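You operate a simulated robot arm through the tools that you are given. There is no shell and no other tool.

You are at the controls of a simulated robot arm. One attempt, no reset.

JOB
Spray the smear on the narrow window and wipe it off.
Fine: blind up for this, down at the end; use the blue spray bottle and stand it on the plant bench, small blue cloth back where it lay. Set down upright: blue spray bottle. What is to be rubbed or washed off counts as gone when no trace of it is left.
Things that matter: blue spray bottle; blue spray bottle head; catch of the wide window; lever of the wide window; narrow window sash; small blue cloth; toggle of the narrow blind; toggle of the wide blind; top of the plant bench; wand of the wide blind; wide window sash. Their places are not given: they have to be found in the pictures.

The check looks at the end state, three seconds after you hand in, the way a careful person would. Anything else that was tipped, shoved, dropped, spilled or broken makes it a failure. Flat cloth is picked up by pressing the open fingertips on it (5 to 10 N) and closing them slowly along it; thin cloth reads only 2 to 8 mm in the jaws.

ROBOT AND FRAMES
A 7-joint arm with a two-finger parallel gripper, fixed in place. Base frame: the origin is on the floor under the middle of its stand, x ahead of it, y to its left, z up. Units: mm, degrees, N and s.
It reaches about 1479 mm from its shoulder. Its first joint turns from -166.0 to 166.0 degrees. Payload 4.4 kg.
The tool frame sits at the grasp point between the pads (the TCP): z along the fingers, y along the line on which they close. The tips reach 23 mm beyond it. Largest opening 94 mm; finger width 38, thickness 10; the body of the gripper, 54 by 96 mm, starts 39 mm behind the TCP.
Orientation is told as [roll, pitch, yaw] about the base's x, y, z axes, in that order, counted from this pose: with the fingers straight down and closing along the base's y, the tool's x points along the base's -x, its y along +y and its z along -z.

CONTROLS
- The arm moves only by the tool step_arm. Its argument "commands" is one flat list of numbers, 7 for each row, row after row: the shift along the tool's x, y, z in mm, then the turn, a rotation vector about the tool's x, y, z in degrees, then the closure in counts, from 0 (fully open) to 255 (shut). In form: [tx, ty, tz, ax, ay, az, claw, tx, ty, tz, ax, ay, az, claw, ...]. A call has 1 to 20 rows; each row shifts and turns the commanded pose from where the row before left it, along the tool's axes as they then stand. Rows are played at 5 a second. More than 50 mm and 8.6 degrees between two rows, or a gripper value outside its range, and nothing of the call is played. Where a pose cannot be reached the arm comes as near as it can. A force on the tool above 90 N (or 10 N above the force at the start of the call, whichever is more), or a blocked arm, ends the call early, and 0.2 s more pass. The fingers move at their own pace (about 72 mm/s each) and stop on an object; they squeeze with about 24 N. The grip force told is the motor's: it shows also when the fingers shut on nothing. Time passes only in rows, and 0.2 s behind the last, so rows that do not move let the fingers close. The reply holds the time, the measured pose of the TCP, the force on the tool along the base axes, the opening and the grip force, in the units named above and with some noise, with the torque about the TCP (base axes, N m) and any sound that the robot's microphone picked up, and new pictures: "pictures" is both (left out), scene, wrist or none.
- Cameras (640 x 400 px; columns grow to the right, rows downward): "scene" is fixed at [233.6, -641.3, 1403.1]; the picture's right is [0.89, -0.46, 0.00], its down [-0.11, -0.21, -0.97] and it looks along [0.44, 0.86, -0.24] (base axes); focal length 358 px, centre (320, 200). "wrist" rides on the gripper at [86, 16, -74] in the tool frame; the picture's right is [-0.18, 0.98, 0.00], its down [-0.58, -0.11, -0.81] and it looks along [-0.79, -0.15, 0.59] (tool axes); focal length 243 px, centre (320, 200).
- pixel_to_xyz(camera, pixels): for up to 12 pixels [column, row] of the newest picture of that camera ("zoom" is the newest enlarged one), the place [x, y, z] in the base frame of the surface seen there, good to about 2 mm, but the place of the scene camera against the robot may be out by one fixed shift of up to 25 mm in any direction. The clock stands still meanwhile.
- zoom(camera, box): a new picture of the part [left, top, right, bottom] of that camera's present view, enlarged. The clock stands still meanwhile.
- job_done(): hands the job in; it is judged then, once.

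Leave the gripper open and the arm clear of the work at the hand-in unless told otherwise.

The tools are called after "Emit:" by a JSON object that holds its "method" and its "body". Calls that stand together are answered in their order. step_arm: Moves the arm, as the interface text tells. Its arguments: {"type":"object","properties":{"commands":{"type":"array"},"pictures":{"type":"string","enum":["both","scene","wrist","none"]}},"required":["commands"]} The other tools are called the same way: pixel_to_xyz (camera, pixels) gives the place of the surface under pixels of a picture; zoom (camera, box) takes an enlarged picture of a part of a camera's view; job_done () hands the job in.

At the start:

```text
clock: 0.0
tcp_pos: [740.4, 242.7, 1444.4]
ee_rot: [0.0, -0.1, 0.1]
ft_force: [0.0, -1.1, 0.9]
moment: [-0.02, 0.0, 0.01]
finger_gap: 93.7
finger_force: 0.1
```

scene: 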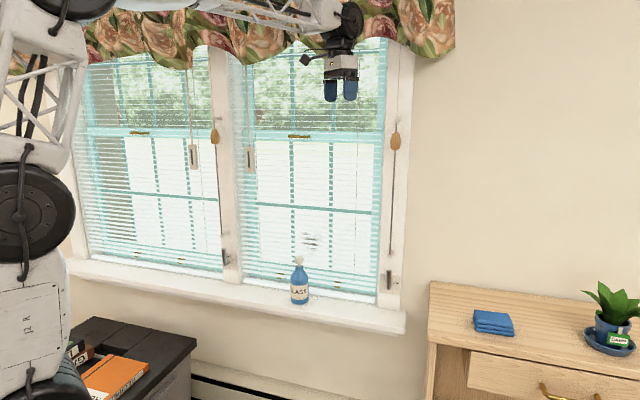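
wrist: 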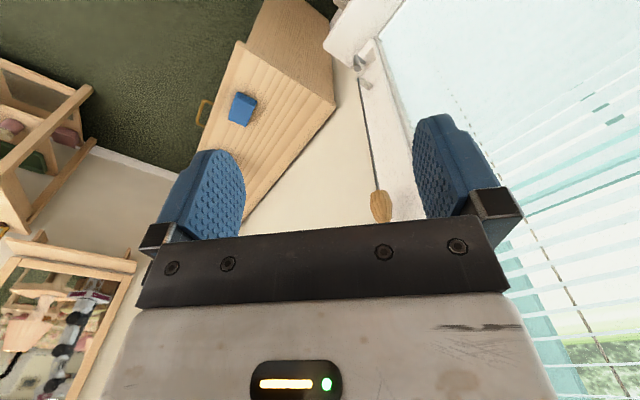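

I see two windows with blinds, a blue spray bottle at about (299,283) on the sill, a small blue folded cloth at (493,322) on a wooden chest, and a smear near (311,242) behind the right blind. I'll zoom in first to identify the windows, blinds, cords and toggles.

Emit:
{"method": "zoom", "body": {"camera": "scene", "box": [220, 30, 420, 180]}}

Emit:
{"method": "zoom", "body": {"camera": "scene", "box": [220, 170, 420, 330]}}

Emit:
{"method": "zoom", "body": {"camera": "scene", "box": [60, 30, 260, 180]}}

Emit:
{"method": "zoom", "body": {"camera": "scene", "box": [420, 260, 640, 400]}}

```text
2.67 times, centred on (320, 105) of scene
```

zoom: 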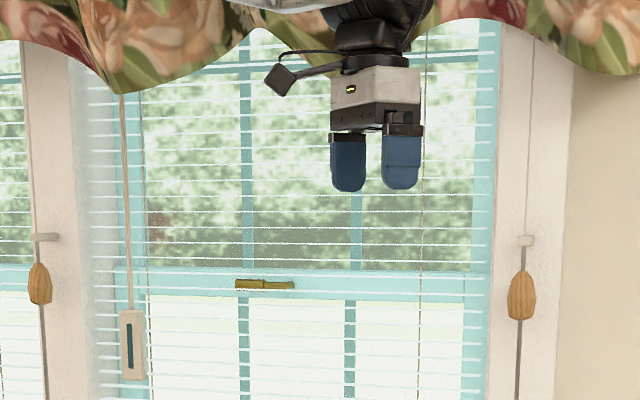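

```text
2.50 times, centred on (320, 250) of scene
```

zoom: 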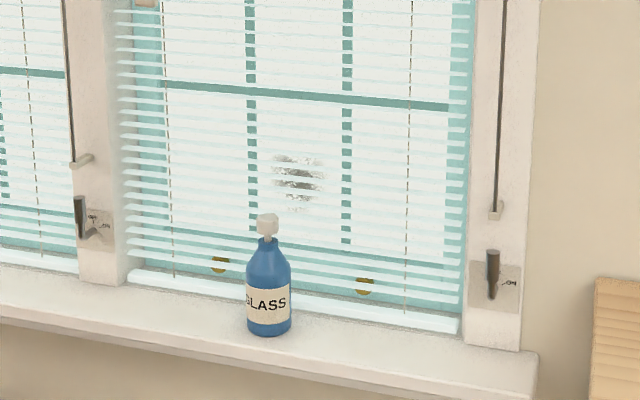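

```text
2.67 times, centred on (160, 105) of scene
```

zoom: 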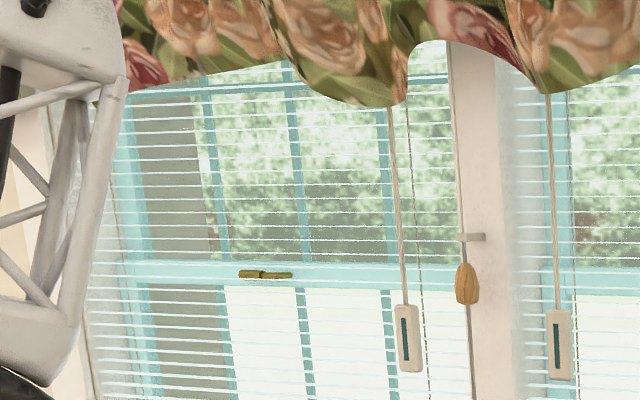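

```text
2.86 times, centred on (530, 330) of scene
```

zoom: 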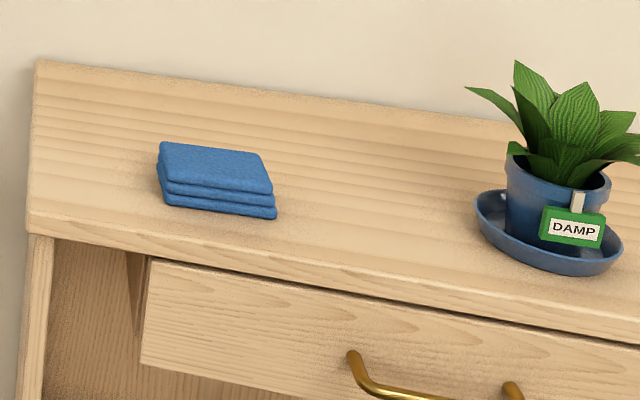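

I'll look more closely at the hanging white boxes, wooden acorns, pegs and levers to learn which does what.

Emit:
{"method": "zoom", "body": {"camera": "scene", "box": [370, 110, 420, 160]}}

Emit:
{"method": "zoom", "body": {"camera": "scene", "box": [370, 240, 420, 300]}}

Emit:
{"method": "zoom", "body": {"camera": "scene", "box": [180, 110, 270, 180]}}

Emit:
{"method": "zoom", "body": {"camera": "scene", "box": [200, 220, 260, 280]}}

Emit:
{"method": "zoom", "body": {"camera": "scene", "box": [275, 215, 345, 310]}}

Emit:
{"method": "zoom", "body": {"camera": "wrist", "box": [300, 0, 480, 240]}}

```text
8.00 times, centred on (395, 135) of scene
```

zoom: 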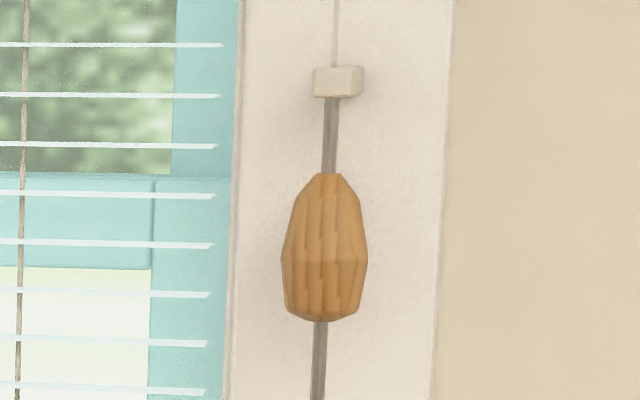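

```text
6.67 times, centred on (395, 270) of scene
```

zoom: 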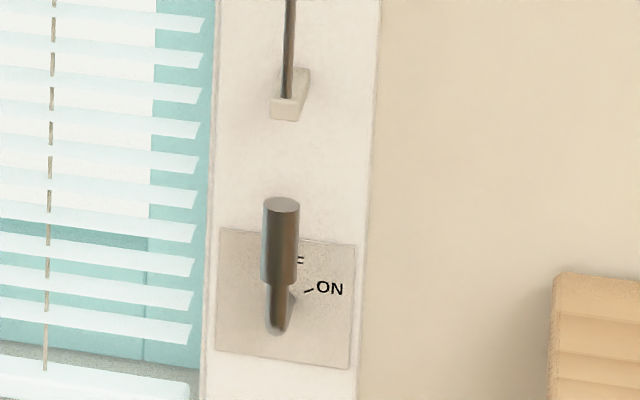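

```text
5.71 times, centred on (225, 145) of scene
```

zoom: 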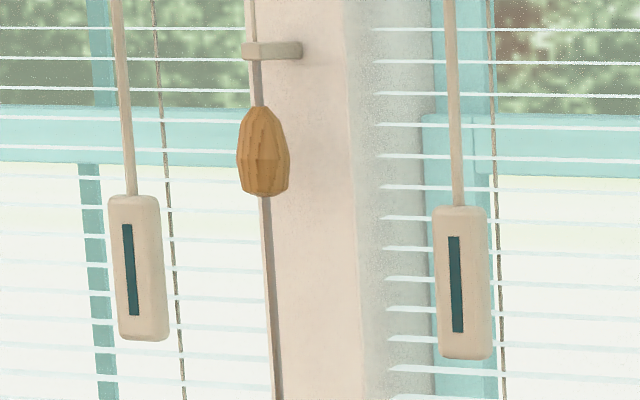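

```text
6.67 times, centred on (230, 250) of scene
```

zoom: 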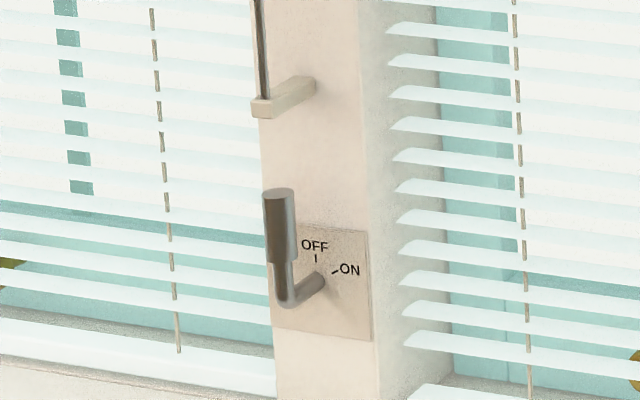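

```text
4.21 times, centred on (310, 262) of scene
```

zoom: 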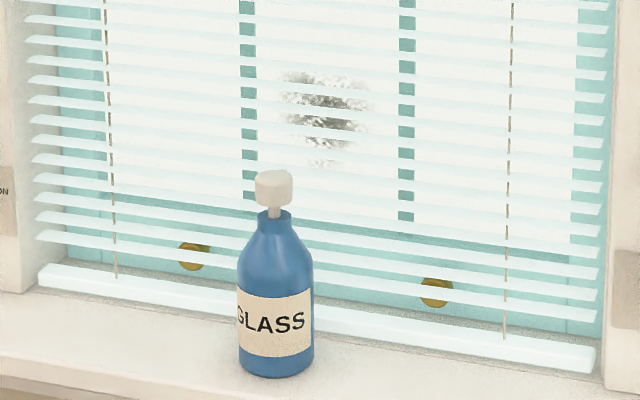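

```text
1.67 times, centred on (390, 120) of wrist
```

zoom: 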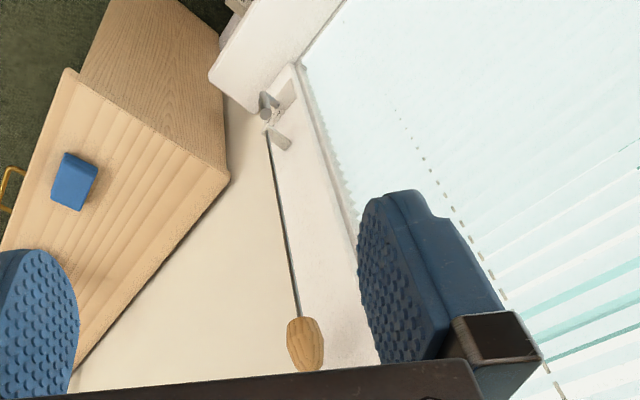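

The acorns ride on rods between two pegs on the posts (cord toggles); the ON/OFF levers sit lower on the posts. I'll measure the window edges and the main items.

Emit:
{"method": "pixel_to_xyz", "body": {"camera": "scene", "pixels": [[395, 142], [396, 121], [391, 253], [389, 279], [216, 136], [223, 258], [194, 156], [251, 159], [299, 292], [299, 260], [493, 320], [311, 242]]}}

Emit:
{"method": "pixel_to_xyz", "body": {"camera": "scene", "pixels": [[232, 200], [398, 200], [402, 300], [240, 262], [380, 298], [90, 252], [222, 270], [75, 230], [375, 170], [405, 330], [70, 268], [300, 137]]}}

Emit:
{"method": "pixel_to_xyz", "body": {"camera": "scene", "pixels": [[430, 284], [432, 340], [600, 360], [475, 311], [514, 320], [512, 335], [474, 330], [611, 345], [560, 298], [560, 345], [295, 300], [350, 300]]}}

```text
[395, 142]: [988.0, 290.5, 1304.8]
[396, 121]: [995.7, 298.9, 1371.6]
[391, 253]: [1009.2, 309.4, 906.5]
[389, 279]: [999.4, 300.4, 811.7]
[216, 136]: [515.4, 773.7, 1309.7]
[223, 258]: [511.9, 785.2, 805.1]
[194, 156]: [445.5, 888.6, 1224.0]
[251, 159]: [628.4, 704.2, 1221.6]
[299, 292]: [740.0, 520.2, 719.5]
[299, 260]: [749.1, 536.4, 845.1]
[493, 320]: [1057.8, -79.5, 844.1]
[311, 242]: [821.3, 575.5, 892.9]
```

```text
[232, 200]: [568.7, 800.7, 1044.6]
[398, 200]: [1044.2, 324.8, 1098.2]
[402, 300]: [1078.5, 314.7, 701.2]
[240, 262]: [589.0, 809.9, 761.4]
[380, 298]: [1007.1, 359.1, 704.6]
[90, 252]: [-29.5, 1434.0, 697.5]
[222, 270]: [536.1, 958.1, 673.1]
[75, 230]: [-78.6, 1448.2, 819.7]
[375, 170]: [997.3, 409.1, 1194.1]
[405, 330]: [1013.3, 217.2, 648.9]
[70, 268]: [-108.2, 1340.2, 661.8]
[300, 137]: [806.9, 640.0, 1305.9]
```

```text
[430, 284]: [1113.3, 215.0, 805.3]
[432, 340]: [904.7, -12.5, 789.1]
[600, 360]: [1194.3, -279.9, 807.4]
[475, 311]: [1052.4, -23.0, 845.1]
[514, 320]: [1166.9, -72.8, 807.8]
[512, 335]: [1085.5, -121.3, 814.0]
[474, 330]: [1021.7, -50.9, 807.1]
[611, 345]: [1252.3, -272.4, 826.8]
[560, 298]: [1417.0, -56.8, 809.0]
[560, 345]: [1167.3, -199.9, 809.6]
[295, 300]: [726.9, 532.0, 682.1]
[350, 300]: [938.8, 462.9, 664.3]
```

The window wall runs at about 45° across the base frame; the left window is wide (~850 mm) and the right one narrow (~614 mm), with the smear. I'll check the scene camera's shift by measuring the same things through the wrist camera.

Emit:
{"method": "pixel_to_xyz", "body": {"camera": "wrist", "pixels": [[381, 205], [242, 109], [358, 61], [362, 70], [334, 103], [240, 40], [231, 118], [250, 98], [235, 94], [248, 124], [400, 20], [375, 185]]}}

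Emit:
{"method": "zoom", "body": {"camera": "wrist", "box": [200, 60, 300, 160]}}

Emit:
{"method": "pixel_to_xyz", "body": {"camera": "scene", "pixels": [[330, 90], [350, 90], [330, 101], [349, 98], [475, 325], [513, 333], [494, 327], [487, 312], [508, 315]]}}

```text
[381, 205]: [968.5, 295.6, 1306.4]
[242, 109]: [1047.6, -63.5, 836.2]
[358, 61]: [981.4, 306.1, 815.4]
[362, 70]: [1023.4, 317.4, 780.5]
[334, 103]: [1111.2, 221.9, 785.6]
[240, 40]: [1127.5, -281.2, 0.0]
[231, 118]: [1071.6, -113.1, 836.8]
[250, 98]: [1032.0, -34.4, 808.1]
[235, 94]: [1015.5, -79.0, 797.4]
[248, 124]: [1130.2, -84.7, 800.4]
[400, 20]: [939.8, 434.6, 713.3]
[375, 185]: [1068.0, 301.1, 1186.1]
```

```text
4.00 times, centred on (250, 110) of wrist
```

zoom: 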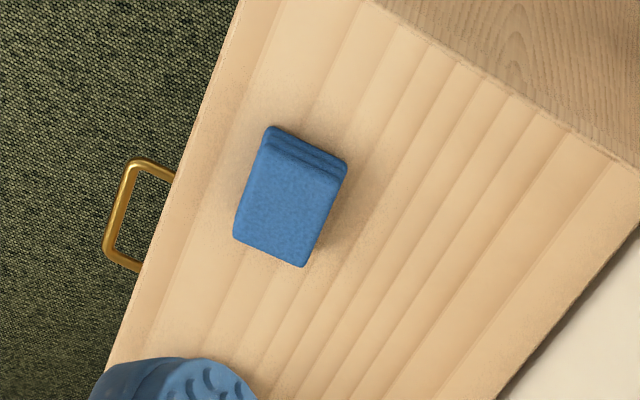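

```text
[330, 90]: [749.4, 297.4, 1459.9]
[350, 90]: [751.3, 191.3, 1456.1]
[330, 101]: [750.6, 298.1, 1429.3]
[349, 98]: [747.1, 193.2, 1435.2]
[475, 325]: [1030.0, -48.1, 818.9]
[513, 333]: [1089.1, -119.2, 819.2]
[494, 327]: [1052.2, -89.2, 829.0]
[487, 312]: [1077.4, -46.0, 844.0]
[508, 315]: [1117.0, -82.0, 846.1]
```

The wrist camera puts the bench top at z≈798 and the cloth top at ≈836, while the scene camera reads about 8–9 mm higher, so I'll trust the wrist camera. Next I turn the hand 45° so it squares up to the window wall, and move back and down to look at the bottle and smear.

Emit:
{"method": "step_arm", "body": {"commands": [0, 0, 0, 0, 0, -7.5, 0, 0, 0, 0, 0, 0, -7.5, 0, 0, 0, 0, 0, 0, -7.5, 0, 0, 0, 0, 0, 0, -7.5, 0, 0, 0, 0, 0, 0, -7.5, 0, 0, 0, 0, 0, 0, -7.5, 0, 11.9, 22.75, 24.25, 0, 0, 0, 0, 11.9, 22.75, 24.25, 0, 0, 0, 0, 11.9, 22.75, 24.25, 0, 0, 0, 0, 11.9, 22.75, 24.25, 0, 0, 0, 0, 11.9, 22.75, 24.25, 0, 0, 0, 0, 11.9, 22.75, 24.25, 0, 0, 0, 0, 11.9, 22.75, 24.25, 0, 0, 0, 0, 11.9, 22.75, 24.25, 0, 0, 0, 0], "pictures": "both"}}

```text
clock: 3.0
tcp_pos: [543.2, 304.1, 1250.2]
ee_rot: [-0.1, 0.1, 45.0]
ft_force: [0.1, -0.6, 0.1]
moment: [-0.03, -0.01, -0.02]
finger_gap: 94.0
finger_force: 0.0
```

scene: 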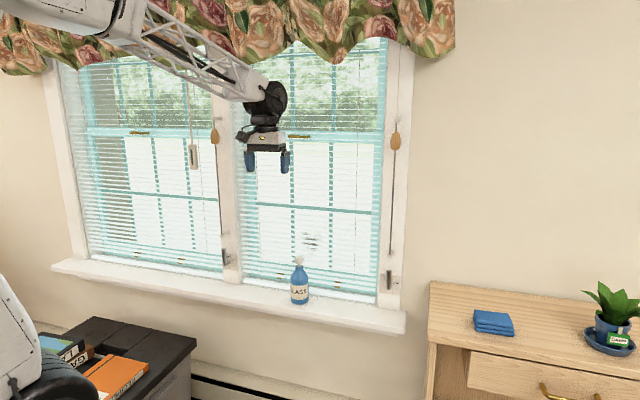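
wrist: 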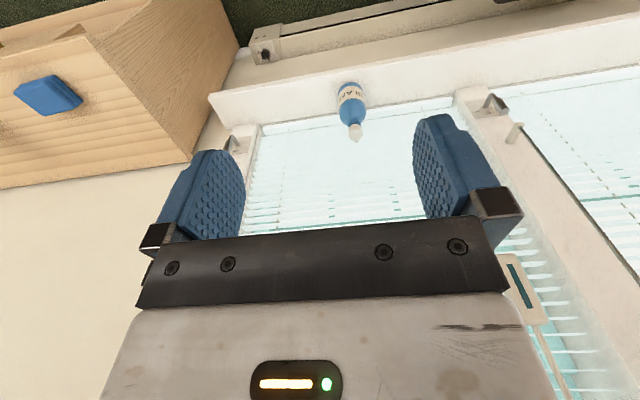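

The wrist picture is upside-down (picture right = window left, picture down = up). The bottle is at (352,105) there. I'll zoom in on its head and measure points.

Emit:
{"method": "zoom", "body": {"camera": "wrist", "box": [320, 70, 390, 150]}}

Emit:
{"method": "pixel_to_xyz", "body": {"camera": "wrist", "pixels": [[356, 132], [352, 115], [350, 95], [340, 105], [364, 100], [233, 143], [490, 103], [516, 128], [240, 100], [460, 90], [290, 185], [355, 185]]}}

Emit:
{"method": "zoom", "body": {"camera": "wrist", "box": [0, 50, 120, 150]}}

Emit:
{"method": "zoom", "body": {"camera": "scene", "box": [285, 225, 335, 310]}}

```text
5.00 times, centred on (355, 110) of wrist
```

zoom: 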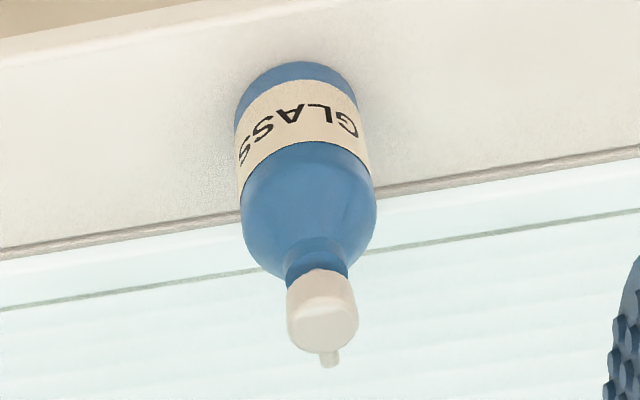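

```text
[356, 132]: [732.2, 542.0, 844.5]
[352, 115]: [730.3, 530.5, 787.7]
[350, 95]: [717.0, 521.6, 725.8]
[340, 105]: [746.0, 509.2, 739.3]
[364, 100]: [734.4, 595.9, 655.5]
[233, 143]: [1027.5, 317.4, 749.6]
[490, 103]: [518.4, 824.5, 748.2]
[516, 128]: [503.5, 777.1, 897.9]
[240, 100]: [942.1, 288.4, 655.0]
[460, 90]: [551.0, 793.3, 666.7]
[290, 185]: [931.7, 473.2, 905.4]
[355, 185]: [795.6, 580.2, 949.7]
```

```text
4.00 times, centred on (60, 100) of wrist
```

zoom: 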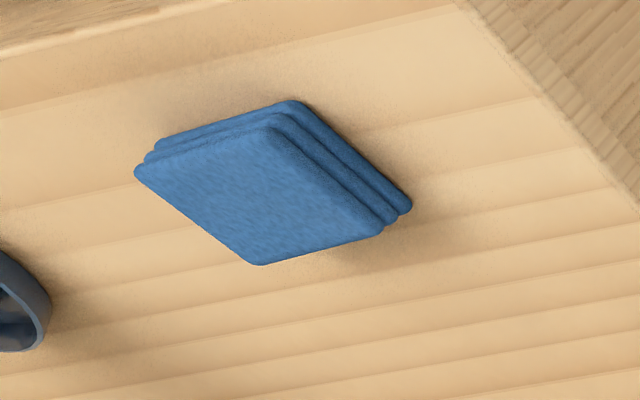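

```text
4.71 times, centred on (310, 268) of scene
```

zoom: 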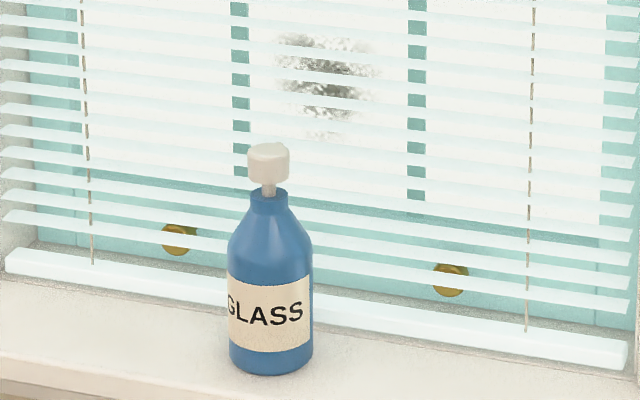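

The nozzle nub points at the window, and the bottle stands nearly in front of the smear. Comparing bottle points shows the scene camera reads about (+15,+6,+9) mm off. I'll look closely at a hanging white box with a slot before deciding what lifts the blind.

Emit:
{"method": "zoom", "body": {"camera": "wrist", "box": [480, 220, 600, 390]}}

Emit:
{"method": "zoom", "body": {"camera": "scene", "box": [180, 60, 220, 180]}}

Emit:
{"method": "zoom", "body": {"camera": "scene", "box": [370, 30, 420, 80]}}

Emit:
{"method": "zoom", "body": {"camera": "scene", "box": [60, 40, 240, 270]}}

```text
2.35 times, centred on (540, 305) of wrist
```

zoom: 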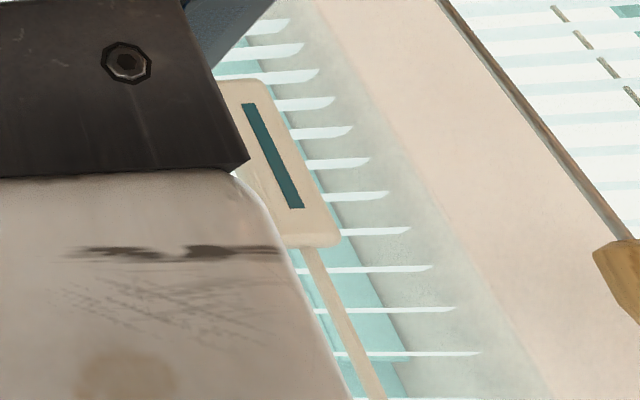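

```text
3.33 times, centred on (200, 120) of scene
```

zoom: 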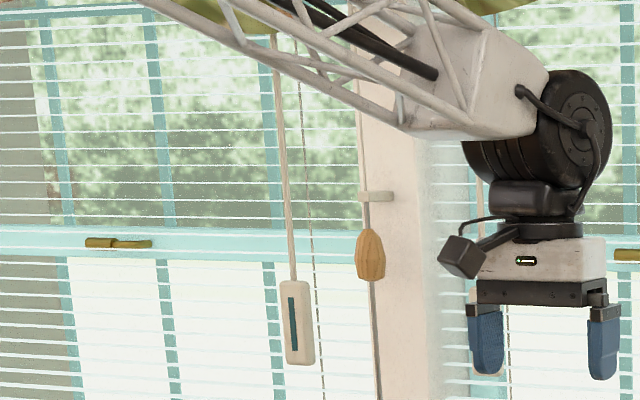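

```text
8.00 times, centred on (395, 55) of scene
```

zoom: 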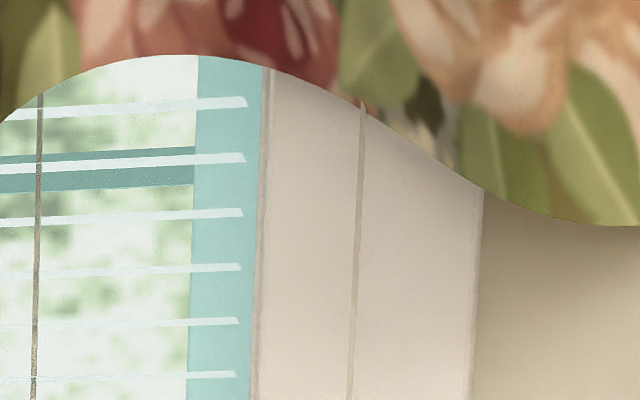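

```text
1.74 times, centred on (150, 155) of scene
```

zoom: 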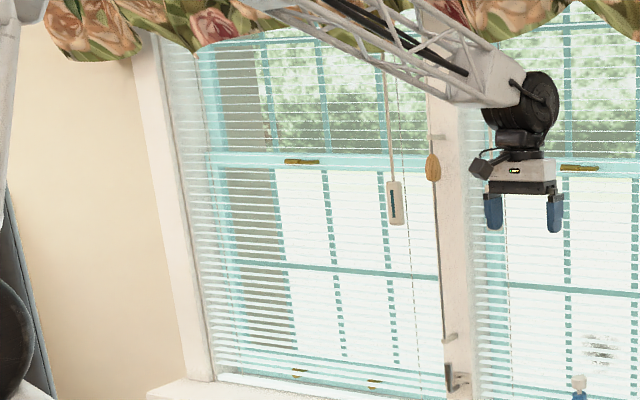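

The white boxes are tilt-wand paddles, so the acorns are the lift toggles. For side-on work at the window I want the camera on top of the hand, so I'll test turning the hand 180° about its own axis in free space.

Emit:
{"method": "step_arm", "body": {"commands": [0, 0, 0, 0, 0, 8, 0, 0, 0, 0, 0, 0, 8, 0, 0, 0, 0, 0, 0, 8, 0, 0, 0, 0, 0, 0, 8, 0, 0, 0, 0, 0, 0, 8, 0, 0, 0, 0, 0, 0, 8, 0, 0, 0, 0, 0, 0, 8, 0, 0, 0, 0, 0, 0, 8, 0, 0, 0, 0, 0, 0, 8, 0, 0, 0, 0, 0, 0, 8, 0, 0, 0, 0, 0, 0, 8, 0, 0, 0, 0, 0, 0, 8, 0], "pictures": "none"}}

```text
clock: 5.6
tcp_pos: [544.2, 303.6, 1251.0]
ee_rot: [0.0, 0.0, -51.3]
ft_force: [0.6, 0.3, 0.3]
moment: [0.02, 0.02, 0.0]
finger_gap: 94.1
finger_force: 0.0
```

The turn follows well (yaw now −51°). I'll keep turning the remaining 84° to yaw −135°.

Emit:
{"method": "step_arm", "body": {"commands": [0, 0, 0, 0, 0, 8, 0, 0, 0, 0, 0, 0, 8, 0, 0, 0, 0, 0, 0, 8, 0, 0, 0, 0, 0, 0, 8, 0, 0, 0, 0, 0, 0, 8, 0, 0, 0, 0, 0, 0, 8, 0, 0, 0, 0, 0, 0, 8, 0, 0, 0, 0, 0, 0, 8, 0, 0, 0, 0, 0, 0, 8, 0, 0, 0, 0, 0, 0, 8, 0, 0, 0, 0, 0, 0, 4, 0], "pictures": "both"}}

```text
clock: 8.0
tcp_pos: [543.7, 305.1, 1249.8]
ee_rot: [0.0, -0.1, -135.1]
ft_force: [-0.8, -0.6, 0.7]
moment: [0.0, 0.02, 0.0]
finger_gap: 94.0
finger_force: 0.1
```

scene: 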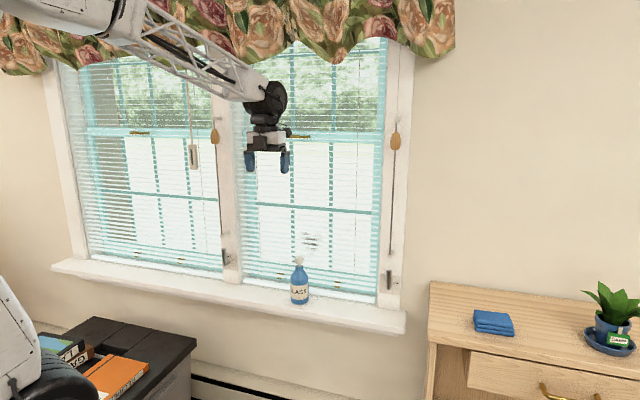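
wrist: 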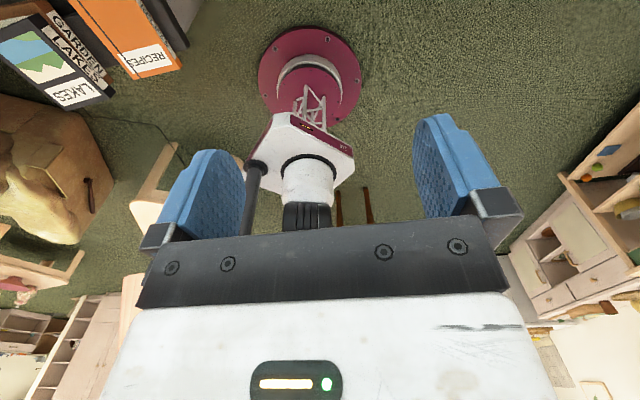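

The half-turn works: tool x now points at the window, y to the right along it. Next I tilt the fingers up toward the window by 90° about tool y, so the camera ends up on top.

Emit:
{"method": "step_arm", "body": {"commands": [0, 0, 0, 0, 7.5, 0, 0, 0, 0, 0, 0, 7.5, 0, 0, 0, 0, 0, 0, 7.5, 0, 0, 0, 0, 0, 0, 7.5, 0, 0, 0, 0, 0, 0, 7.5, 0, 0, 0, 0, 0, 0, 7.5, 0, 0, 0, 0, 0, 0, 7.5, 0, 0, 0, 0, 0, 0, 7.5, 0, 0, 0, 0, 0, 0, 7.5, 0, 0, 0, 0, 0, 0, 7.5, 0, 0, 0, 0, 0, 0, 7.5, 0, 0, 0, 0, 0, 0, 7.5, 0, 0, 0, 0], "pictures": "both"}}

```text
refused: commands must hold 7 numbers for each row
```

That list had stray numbers at the end; I'll send it again with 12 clean rows of +7.5° about tool y.

Emit:
{"method": "step_arm", "body": {"commands": [0, 0, 0, 0, 7.5, 0, 0, 0, 0, 0, 0, 7.5, 0, 0, 0, 0, 0, 0, 7.5, 0, 0, 0, 0, 0, 0, 7.5, 0, 0, 0, 0, 0, 0, 7.5, 0, 0, 0, 0, 0, 0, 7.5, 0, 0, 0, 0, 0, 0, 7.5, 0, 0, 0, 0, 0, 0, 7.5, 0, 0, 0, 0, 0, 0, 7.5, 0, 0, 0, 0, 0, 0, 7.5, 0, 0, 0, 0, 0, 0, 7.5, 0, 0, 0, 0, 0, 0, 7.5, 0, 0], "pictures": "both"}}

```text
clock: 10.6
tcp_pos: [545.2, 305.2, 1249.2]
ee_rot: [-58.8, 90.0, 166.0]
ft_force: [-4.0, -2.8, 5.8]
moment: [-0.31, 0.28, -0.11]
finger_gap: 93.9
finger_force: 0.0
```

scene: 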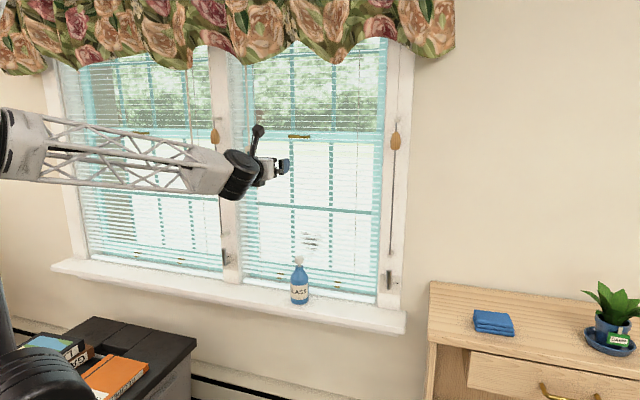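
wrist: 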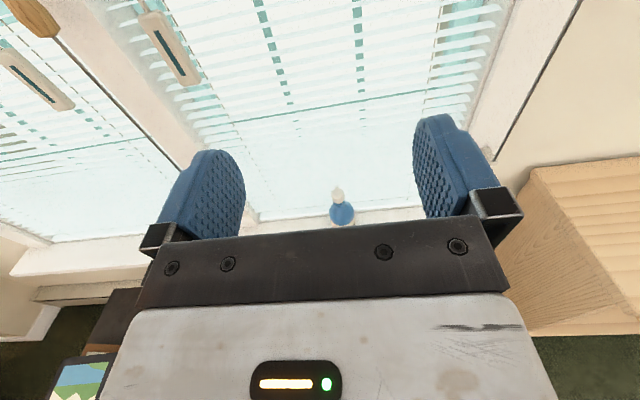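

The hand now points at the window with the camera on top; the bottle shows at (343,205). Next I move right toward the narrow blind's toggle, stopping about 125 mm short to look.

Emit:
{"method": "step_arm", "body": {"commands": [6.4, 39.4, 22.4, 0, 0, 0, 0, 6.4, 39.4, 22.4, 0, 0, 0, 0, 6.4, 39.4, 22.4, 0, 0, 0, 0, 6.4, 39.4, 22.4, 0, 0, 0, 0, 6.4, 39.4, 22.4, 0, 0, 0, 0, 6.4, 39.4, 22.4, 0, 0, 0, 0, 6.4, 39.4, 22.4, 0, 0, 0, 80, 6.4, 39.4, 22.4, 0, 0, 0, 80, 0, 0, 0, 0, 0, 0, 80], "pictures": "both"}}

```text
clock: 12.6
tcp_pos: [895.3, 206.2, 1301.1]
ee_rot: [53.7, 90.0, -81.3]
ft_force: [-0.3, 0.3, -0.6]
moment: [-0.01, -0.03, 0.02]
finger_gap: 64.4
finger_force: 0.2
```

scene: 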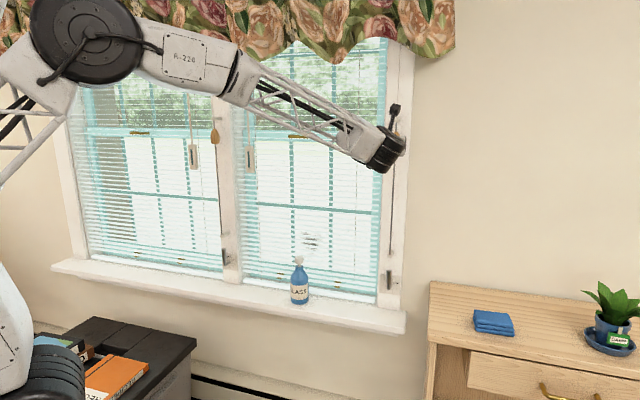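
wrist: 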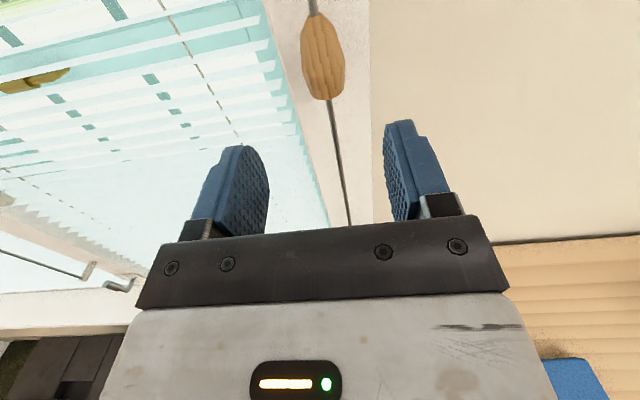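

The acorn is dead ahead at (323,57) in the wrist view. I'll measure it, the rod and the post.

Emit:
{"method": "pixel_to_xyz", "body": {"camera": "wrist", "pixels": [[323, 57], [306, 55], [341, 58], [323, 20], [326, 94], [313, 4], [337, 145], [345, 200], [300, 100], [360, 60], [250, 60], [290, 130]]}}

Emit:
{"method": "zoom", "body": {"camera": "wrist", "box": [250, 0, 400, 110]}}

```text
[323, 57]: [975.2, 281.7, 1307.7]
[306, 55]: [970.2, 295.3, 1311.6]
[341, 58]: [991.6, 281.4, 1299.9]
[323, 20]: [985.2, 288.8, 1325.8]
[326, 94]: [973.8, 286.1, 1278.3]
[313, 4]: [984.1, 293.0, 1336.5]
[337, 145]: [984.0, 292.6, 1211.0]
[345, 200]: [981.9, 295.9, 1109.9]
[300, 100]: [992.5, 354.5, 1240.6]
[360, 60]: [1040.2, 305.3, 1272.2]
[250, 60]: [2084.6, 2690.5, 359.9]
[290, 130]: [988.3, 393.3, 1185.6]
```

```text
3.64 times, centred on (325, 55) of wrist
```

zoom: 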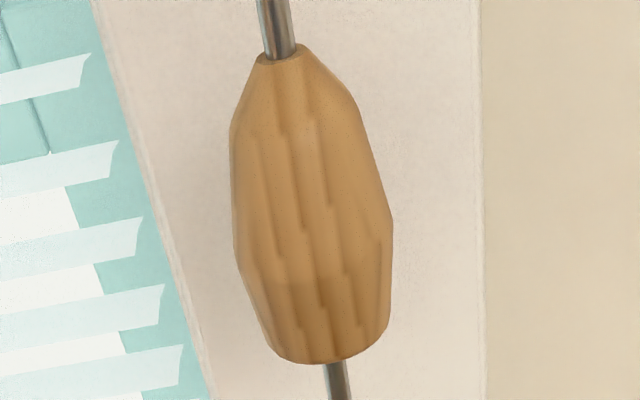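

The acorn's axis is at about u=489.5, n=905 (wall coordinates), z≈1303, with the post face ~47 mm behind. I'll advance 126 mm and 2 mm right with the fingers at 64 mm, then close on it.

Emit:
{"method": "step_arm", "body": {"commands": [0.3, 0.4, 25.2, 0, 0, 0, 80, 0.3, 0.4, 25.2, 0, 0, 0, 80, 0.3, 0.4, 25.2, 0, 0, 0, 80, 0.3, 0.4, 25.2, 0, 0, 0, 80, 0.3, 0.4, 25.2, 0, 0, 0, 80, 0, 0, 0, 0, 0, 0, 80], "pictures": "both"}}

```text
clock: 14.0
tcp_pos: [983.2, 296.4, 1302.2]
ee_rot: [20.8, 90.0, -114.4]
ft_force: [0.7, -0.5, 0.8]
moment: [0.01, -0.01, -0.02]
finger_gap: 64.4
finger_force: 0.0
```

scene: 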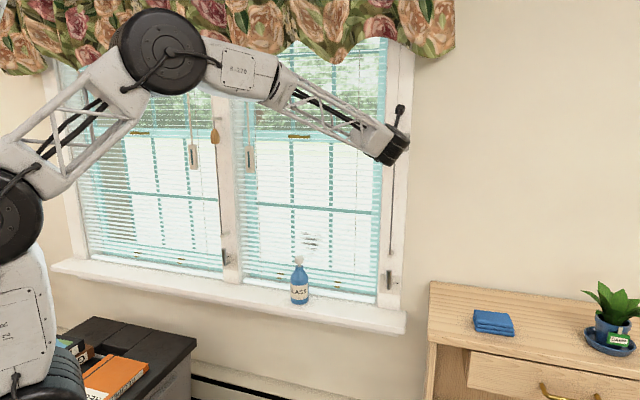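
wrist: 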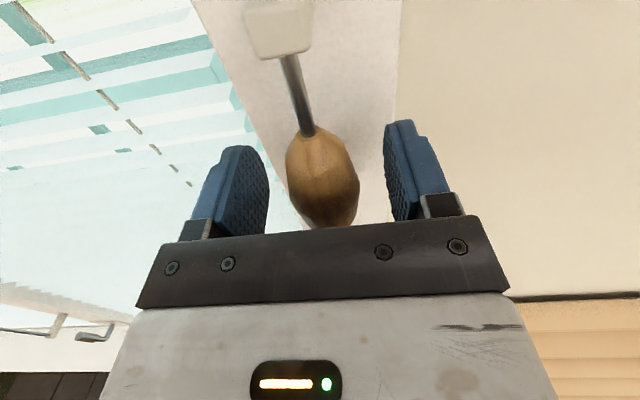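

The acorn sits between the fingers (286–360 between pads at 268 and 388). I'll close on it slowly.

Emit:
{"method": "step_arm", "body": {"commands": [0, 0, 0, 0, 0, 0, 120, 0, 0, 0, 0, 0, 0, 150, 0, 0, 0, 0, 0, 0, 180, 0, 0, 0, 0, 0, 0, 210, 0, 0, 0, 0, 0, 0, 230, 0, 0, 0, 0, 0, 0, 230], "pictures": "wrist"}}

```text
clock: 15.4
tcp_pos: [984.9, 295.1, 1301.4]
ee_rot: [-71.4, 90.0, 153.5]
ft_force: [20.5, -7.9, 2.2]
moment: [0.02, -0.06, -0.06]
finger_gap: 32.3
finger_force: 44.7
```

wrist: 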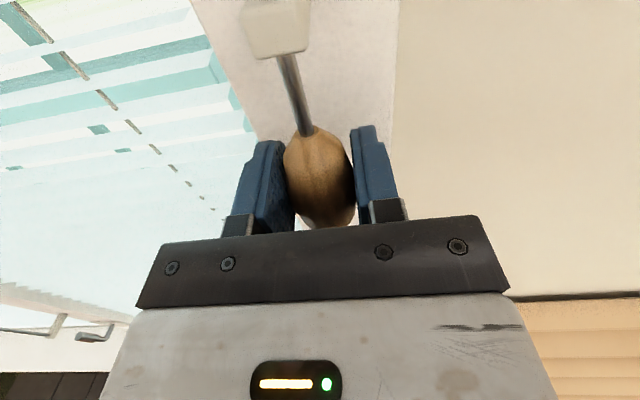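

Gripped at 32 mm, but the tool feels ~20 N toward the right, so the acorn sits a bit right of my centre. I'll shift 2 mm right to relieve it.

Emit:
{"method": "step_arm", "body": {"commands": [0, 1, 0, 0, 0, 0, 230, 0, 1, 0, 0, 0, 0, 230, 0, 0, 0, 0, 0, 0, 230], "pictures": "none"}}

```text
clock: 16.2
tcp_pos: [982.7, 294.4, 1301.3]
ee_rot: [68.5, 90.0, -66.4]
ft_force: [-44.9, -6.5, -5.8]
moment: [-0.05, 0.14, 0.24]
finger_gap: 32.1
finger_force: 45.0
```

Now it reads −27 N the other way and −36 N outward, so the contact is stiff; I'll back off 1.1 mm sideways and 0.7 mm outward.

Emit:
{"method": "step_arm", "body": {"commands": [0, -1.1, -0.7, 0, 0, 0, 230, 0, 0, 0, 0, 0, 0, 230, 0, 0, 0, 0, 0, 0, 230], "pictures": "none"}}

```text
clock: 17.0
tcp_pos: [982.5, 295.5, 1301.1]
ee_rot: [24.2, 90.0, -110.8]
ft_force: [3.9, 17.7, -2.2]
moment: [0.03, 0.06, -0.03]
finger_gap: 32.3
finger_force: 44.6
```

Side forces are now small (−10, +15 N). I'll pull the toggle down 40 mm and watch force and blind.

Emit:
{"method": "step_arm", "body": {"commands": [-8, 0, 0, 0, 0, 0, 230, -8, 0, 0, 0, 0, 0, 230, -8, 0, 0, 0, 0, 0, 230, -8, 0, 0, 0, 0, 0, 230, -8, 0, 0, 0, 0, 0, 230], "pictures": "both"}}

```text
clock: 18.2
tcp_pos: [983.9, 294.5, 1262.4]
ee_rot: [56.5, 90.0, -78.4]
ft_force: [-7.4, 17.1, 6.2]
moment: [0.07, 0.05, 0.06]
finger_gap: 32.6
finger_force: 45.3
```

scene: 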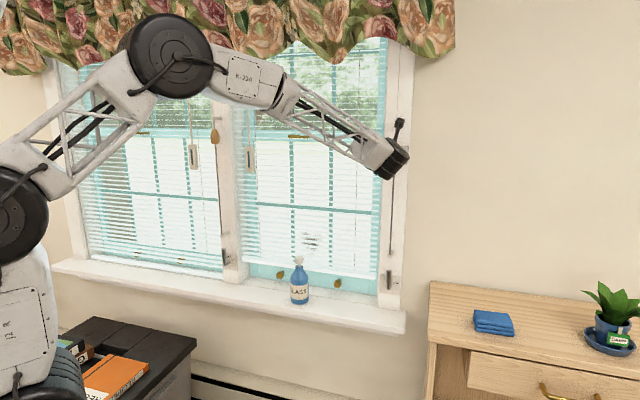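
wrist: 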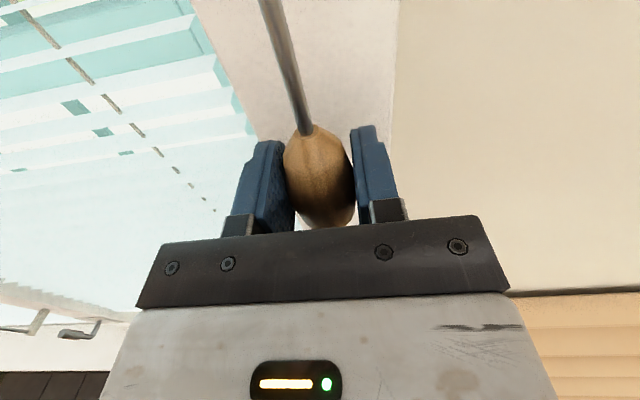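

The narrow blind's bottom rail has risen while the wide blind stayed put: right toggle. I'll keep pulling it down another 200 mm.

Emit:
{"method": "step_arm", "body": {"commands": [-10, 0, 0, 0, 0, 0, 230, -10, 0, 0, 0, 0, 0, 230, -10, 0, 0, 0, 0, 0, 230, -10, 0, 0, 0, 0, 0, 230, -10, 0, 0, 0, 0, 0, 230, -10, 0, 0, 0, 0, 0, 230, -10, 0, 0, 0, 0, 0, 230, -10, 0, 0, 0, 0, 0, 230, -10, 0, 0, 0, 0, 0, 230, -10, 0, 0, 0, 0, 0, 230, -10, 0, 0, 0, 0, 0, 230, -10, 0, 0, 0, 0, 0, 230, -10, 0, 0, 0, 0, 0, 230, -10, 0, 0, 0, 0, 0, 230, -10, 0, 0, 0, 0, 0, 230, -10, 0, 0, 0, 0, 0, 230, -10, 0, 0, 0, 0, 0, 230, -10, 0, 0, 0, 0, 0, 230, -10, 0, 0, 0, 0, 0, 230, -10, 0, 0, 0, 0, 0, 230], "pictures": "both"}}

```text
clock: 22.4
tcp_pos: [983.3, 294.8, 1061.8]
ee_rot: [-3.7, 89.9, -138.7]
ft_force: [21.3, 42.5, 1.6]
moment: [0.03, 0.01, -0.12]
finger_gap: 32.4
finger_force: 44.9
```

scene: 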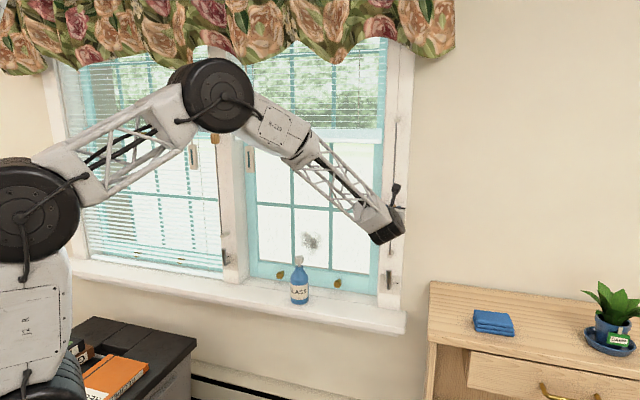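
wrist: 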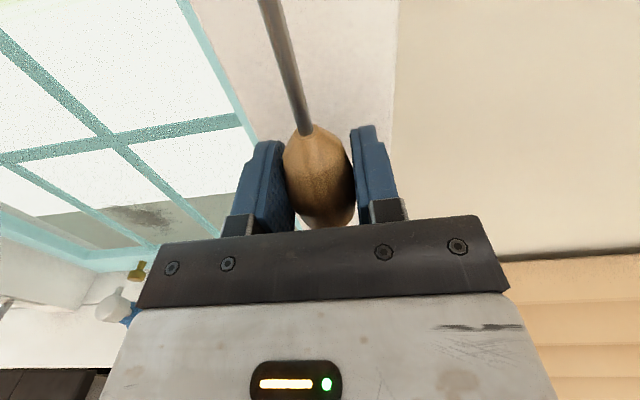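

The blind is already more than half up and the smear is plain at (311,242). There's a 45 N push toward the wall, so I'll ease 1 mm inward and keep pulling 100 mm more.

Emit:
{"method": "step_arm", "body": {"commands": [0, 0, 1, 0, 0, 0, 230, -10, 0, 0, 0, 0, 0, 230, -10, 0, 0, 0, 0, 0, 230, -10, 0, 0, 0, 0, 0, 230, -10, 0, 0, 0, 0, 0, 230, -10, 0, 0, 0, 0, 0, 230, -10, 0, 0, 0, 0, 0, 230, -10, 0, 0, 0, 0, 0, 230, -10, 0, 0, 0, 0, 0, 230, -10, 0, 0, 0, 0, 0, 230, -10, 0, 0, 0, 0, 0, 230], "pictures": "both"}}

```text
clock: 24.8
tcp_pos: [985.1, 295.4, 964.0]
ee_rot: [155.4, 90.0, 20.4]
ft_force: [-19.0, 21.6, 3.3]
moment: [0.14, -0.04, 0.0]
finger_gap: 32.0
finger_force: 45.7
```

scene: 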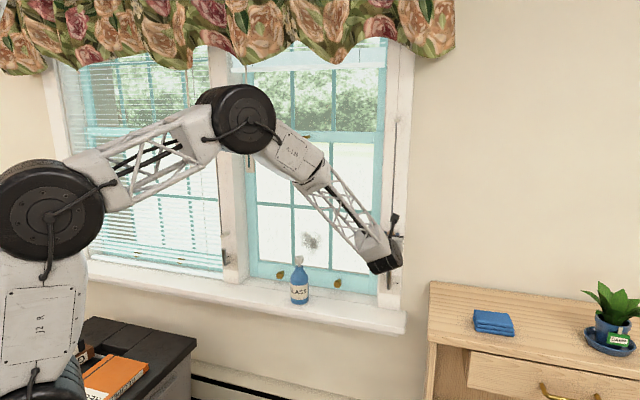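
wrist: 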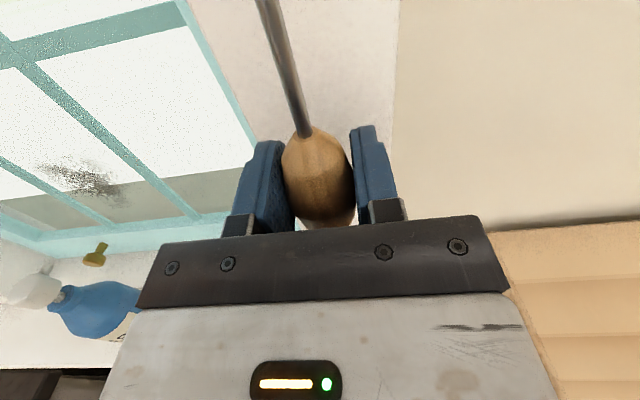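

The blind is almost fully up. I'll pull a last ~30 mm in 5 mm steps, stopping if it blocks at the lower peg.

Emit:
{"method": "step_arm", "body": {"commands": [-5, 0, 0, 0, 0, 0, 230, -5, 0, 0, 0, 0, 0, 230, -5, 0, 0, 0, 0, 0, 230, -5, 0, 0, 0, 0, 0, 230, -4, 0, 0, 0, 0, 0, 230, -3, 0, 0, 0, 0, 0, 230], "pictures": "both"}}

```text
clock: 26.2
tcp_pos: [984.9, 295.5, 937.6]
ee_rot: [142.8, 90.0, 7.7]
ft_force: [-18.5, 22.5, 40.9]
moment: [0.09, -0.12, 0.0]
finger_gap: 32.3
finger_force: 44.9
```

scene: 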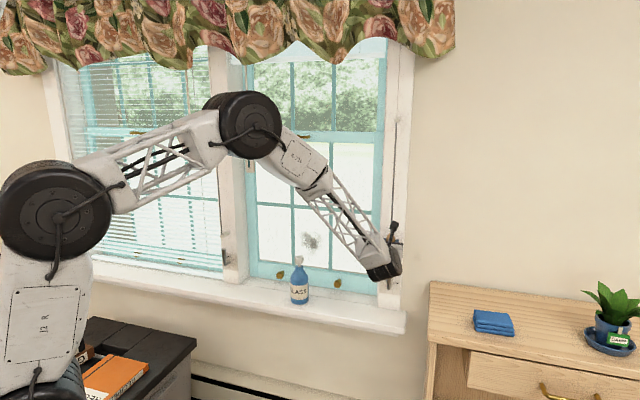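
wrist: 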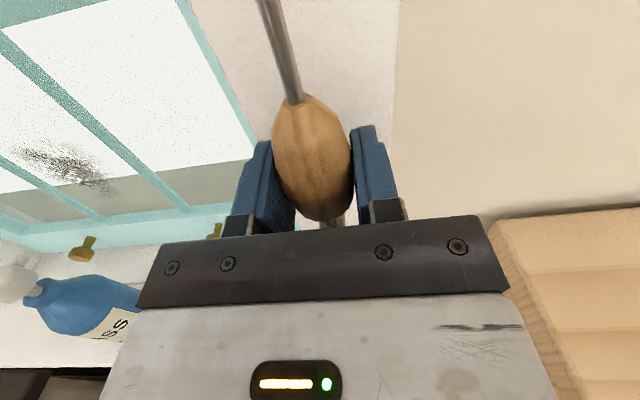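

The acorn has reached its bottom stop (41 N upward, fingers slid a little). I'll open to about 64 mm and see whether the blind stays up.

Emit:
{"method": "step_arm", "body": {"commands": [1, 0, 0, 0, 0, 0, 200, 0, 0, 0, 0, 0, 0, 150, 0, 0, 0, 0, 0, 0, 110, 0, 0, 0, 0, 0, 0, 80, 0, 0, 0, 0, 0, 0, 80], "pictures": "both"}}

```text
clock: 27.4
tcp_pos: [985.0, 295.9, 936.0]
ee_rot: [-13.7, 90.0, -148.7]
ft_force: [0.2, 0.1, 0.2]
moment: [0.01, 0.02, 0.02]
finger_gap: 64.7
finger_force: 0.0
```

scene: 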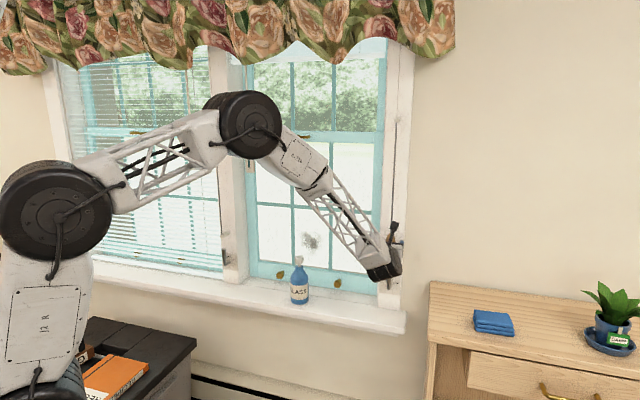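
wrist: 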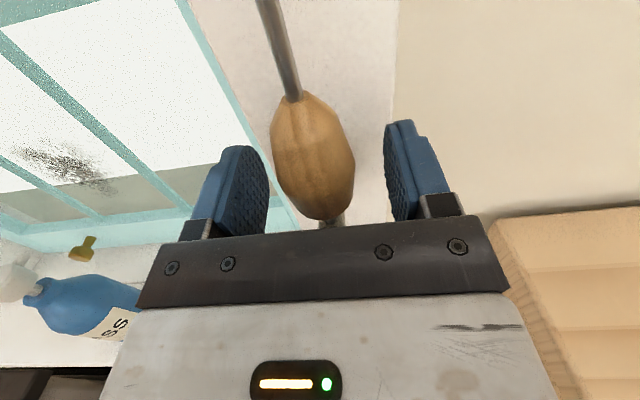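

The blind stays up. I'll back straight off from the toggle, then move left and look at the smear and bottle head.

Emit:
{"method": "step_arm", "body": {"commands": [0, 0, -26, 0, 0, 0, 80, 0, 0, -26, 0, 0, 0, 80, 0, 0, -26, 0, 0, 0, 80, 0, 0, -26, 0, 0, 0, 80, 0, 0, -26, 0, 0, 0, 80, 7.1, -37.4, -8.3, 0, 0, 0, 80, 7.1, -37.4, -8.3, 0, 0, 0, 80, 7.1, -37.4, -8.3, 0, 0, 0, 80, 7.1, -37.4, -8.3, 0, 0, 0, 80, 7.1, -37.4, -8.3, 0, 0, 0, 80, 7.1, -37.4, -8.3, 0, 0, 0, 80, 7.1, -37.4, -8.3, 0, 0, 0, 80, 7.1, -37.4, -8.3, 0, 0, 0, 80, 7.1, -37.4, -8.3, 0, 0, 0, 80], "pictures": "both"}}

```text
clock: 30.4
tcp_pos: [602.3, 388.9, 1001.9]
ee_rot: [-44.2, 90.0, -179.3]
ft_force: [0.2, 0.2, -0.4]
moment: [0.0, -0.01, -0.03]
finger_gap: 64.8
finger_force: 0.0
```

scene: 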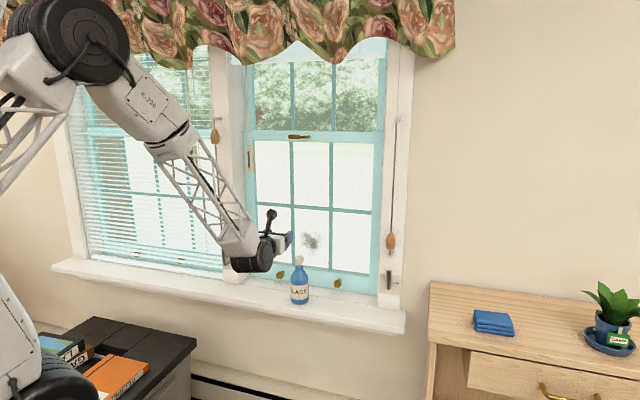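
wrist: 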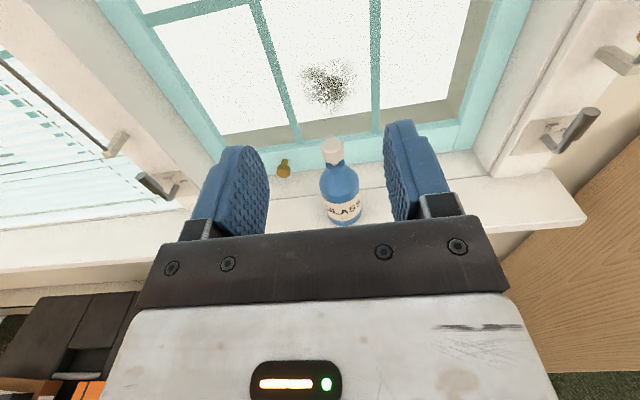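

Blind up, smear clear at (327,85) in the wrist view, with the bottle at (338,180). I'll measure both and zoom in on them.

Emit:
{"method": "pixel_to_xyz", "body": {"camera": "wrist", "pixels": [[327, 85], [303, 85], [352, 85], [327, 62], [327, 108], [332, 148], [332, 140], [340, 190], [343, 212], [284, 168], [390, 140], [385, 60]]}}

Emit:
{"method": "zoom", "body": {"camera": "wrist", "box": [280, 40, 390, 120]}}

Emit:
{"method": "zoom", "body": {"camera": "wrist", "box": [290, 120, 390, 230]}}

Emit:
{"method": "zoom", "body": {"camera": "scene", "box": [250, 210, 380, 310]}}

```text
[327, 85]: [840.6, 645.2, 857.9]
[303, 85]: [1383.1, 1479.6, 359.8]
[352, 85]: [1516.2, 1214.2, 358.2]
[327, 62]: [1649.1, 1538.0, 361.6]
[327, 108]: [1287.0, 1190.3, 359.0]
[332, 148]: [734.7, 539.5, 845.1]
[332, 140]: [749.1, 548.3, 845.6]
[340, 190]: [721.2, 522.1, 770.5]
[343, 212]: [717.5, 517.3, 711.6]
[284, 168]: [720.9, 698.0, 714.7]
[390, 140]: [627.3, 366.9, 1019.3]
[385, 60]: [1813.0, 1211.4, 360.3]
```

```text
5.00 times, centred on (335, 80) of wrist
```

zoom: 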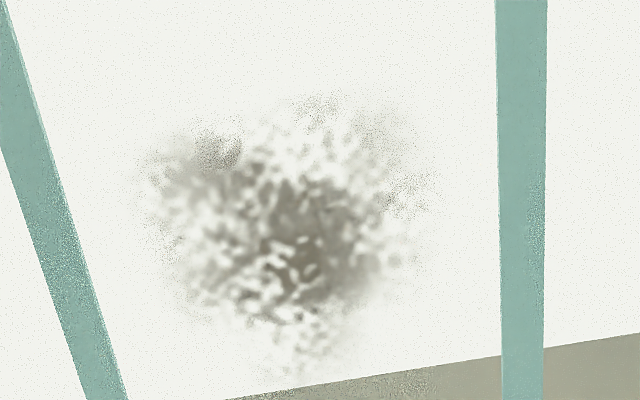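

```text
3.64 times, centred on (340, 175) of wrist
```

zoom: 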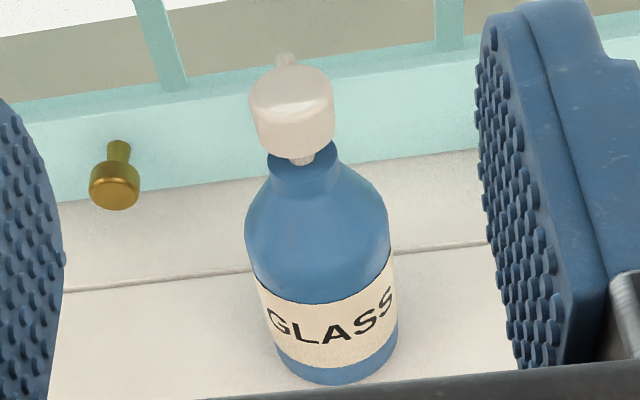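

```text
4.00 times, centred on (315, 260) of scene
```

zoom: 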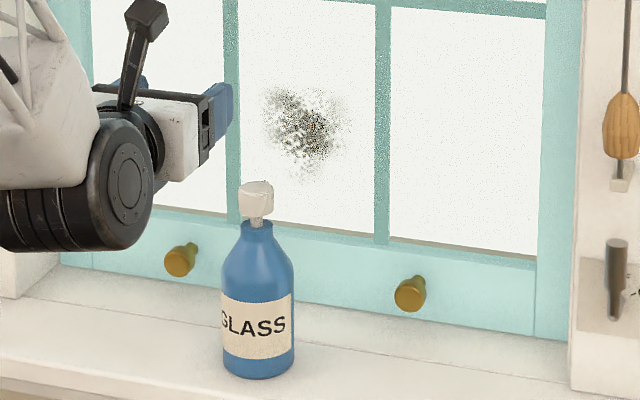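

The glass is at n≈1050; the smear is ~100 mm across centred at u≈138, z≈858, and the bottle head's centre is at u≈139, n≈907, top z≈845, nozzle toward the smear. I'll tilt the fingers 60° downward, close them, and come over the head to press it.

Emit:
{"method": "step_arm", "body": {"commands": [0, 0, 0, 0, -7.5, 0, 120, 0, 0, 0, 0, -7.5, 0, 160, 0, 0, 0, 0, -7.5, 0, 200, 0, 0, 0, 0, -7.5, 0, 255, 0, 0, 0, 0, -7.5, 0, 255, 0, 0, 0, 0, -7.5, 0, 255, 0, 0, 0, 0, -7.5, 0, 255, 0, 0, 0, 0, -7.5, 0, 255, 0, 0, 0, 0, 0, 0, 255], "pictures": "wrist"}}

```text
clock: 32.4
tcp_pos: [600.7, 392.3, 1002.4]
ee_rot: [-1.3, 34.9, -134.9]
ft_force: [-0.1, 0.5, -0.5]
moment: [-0.02, 0.04, 0.01]
finger_gap: 0.0
finger_force: 23.6
out of reach, approached as far as the arm can: row 8
```

wrist: 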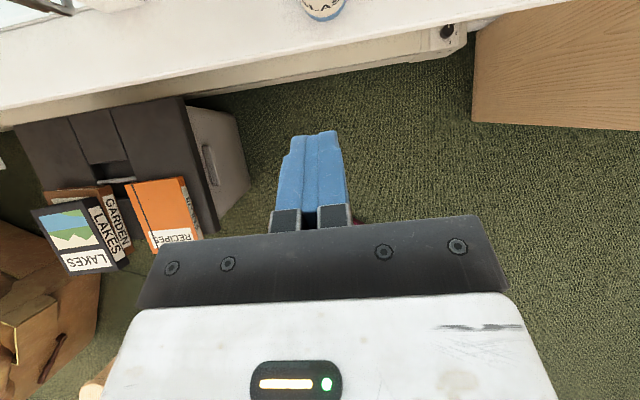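

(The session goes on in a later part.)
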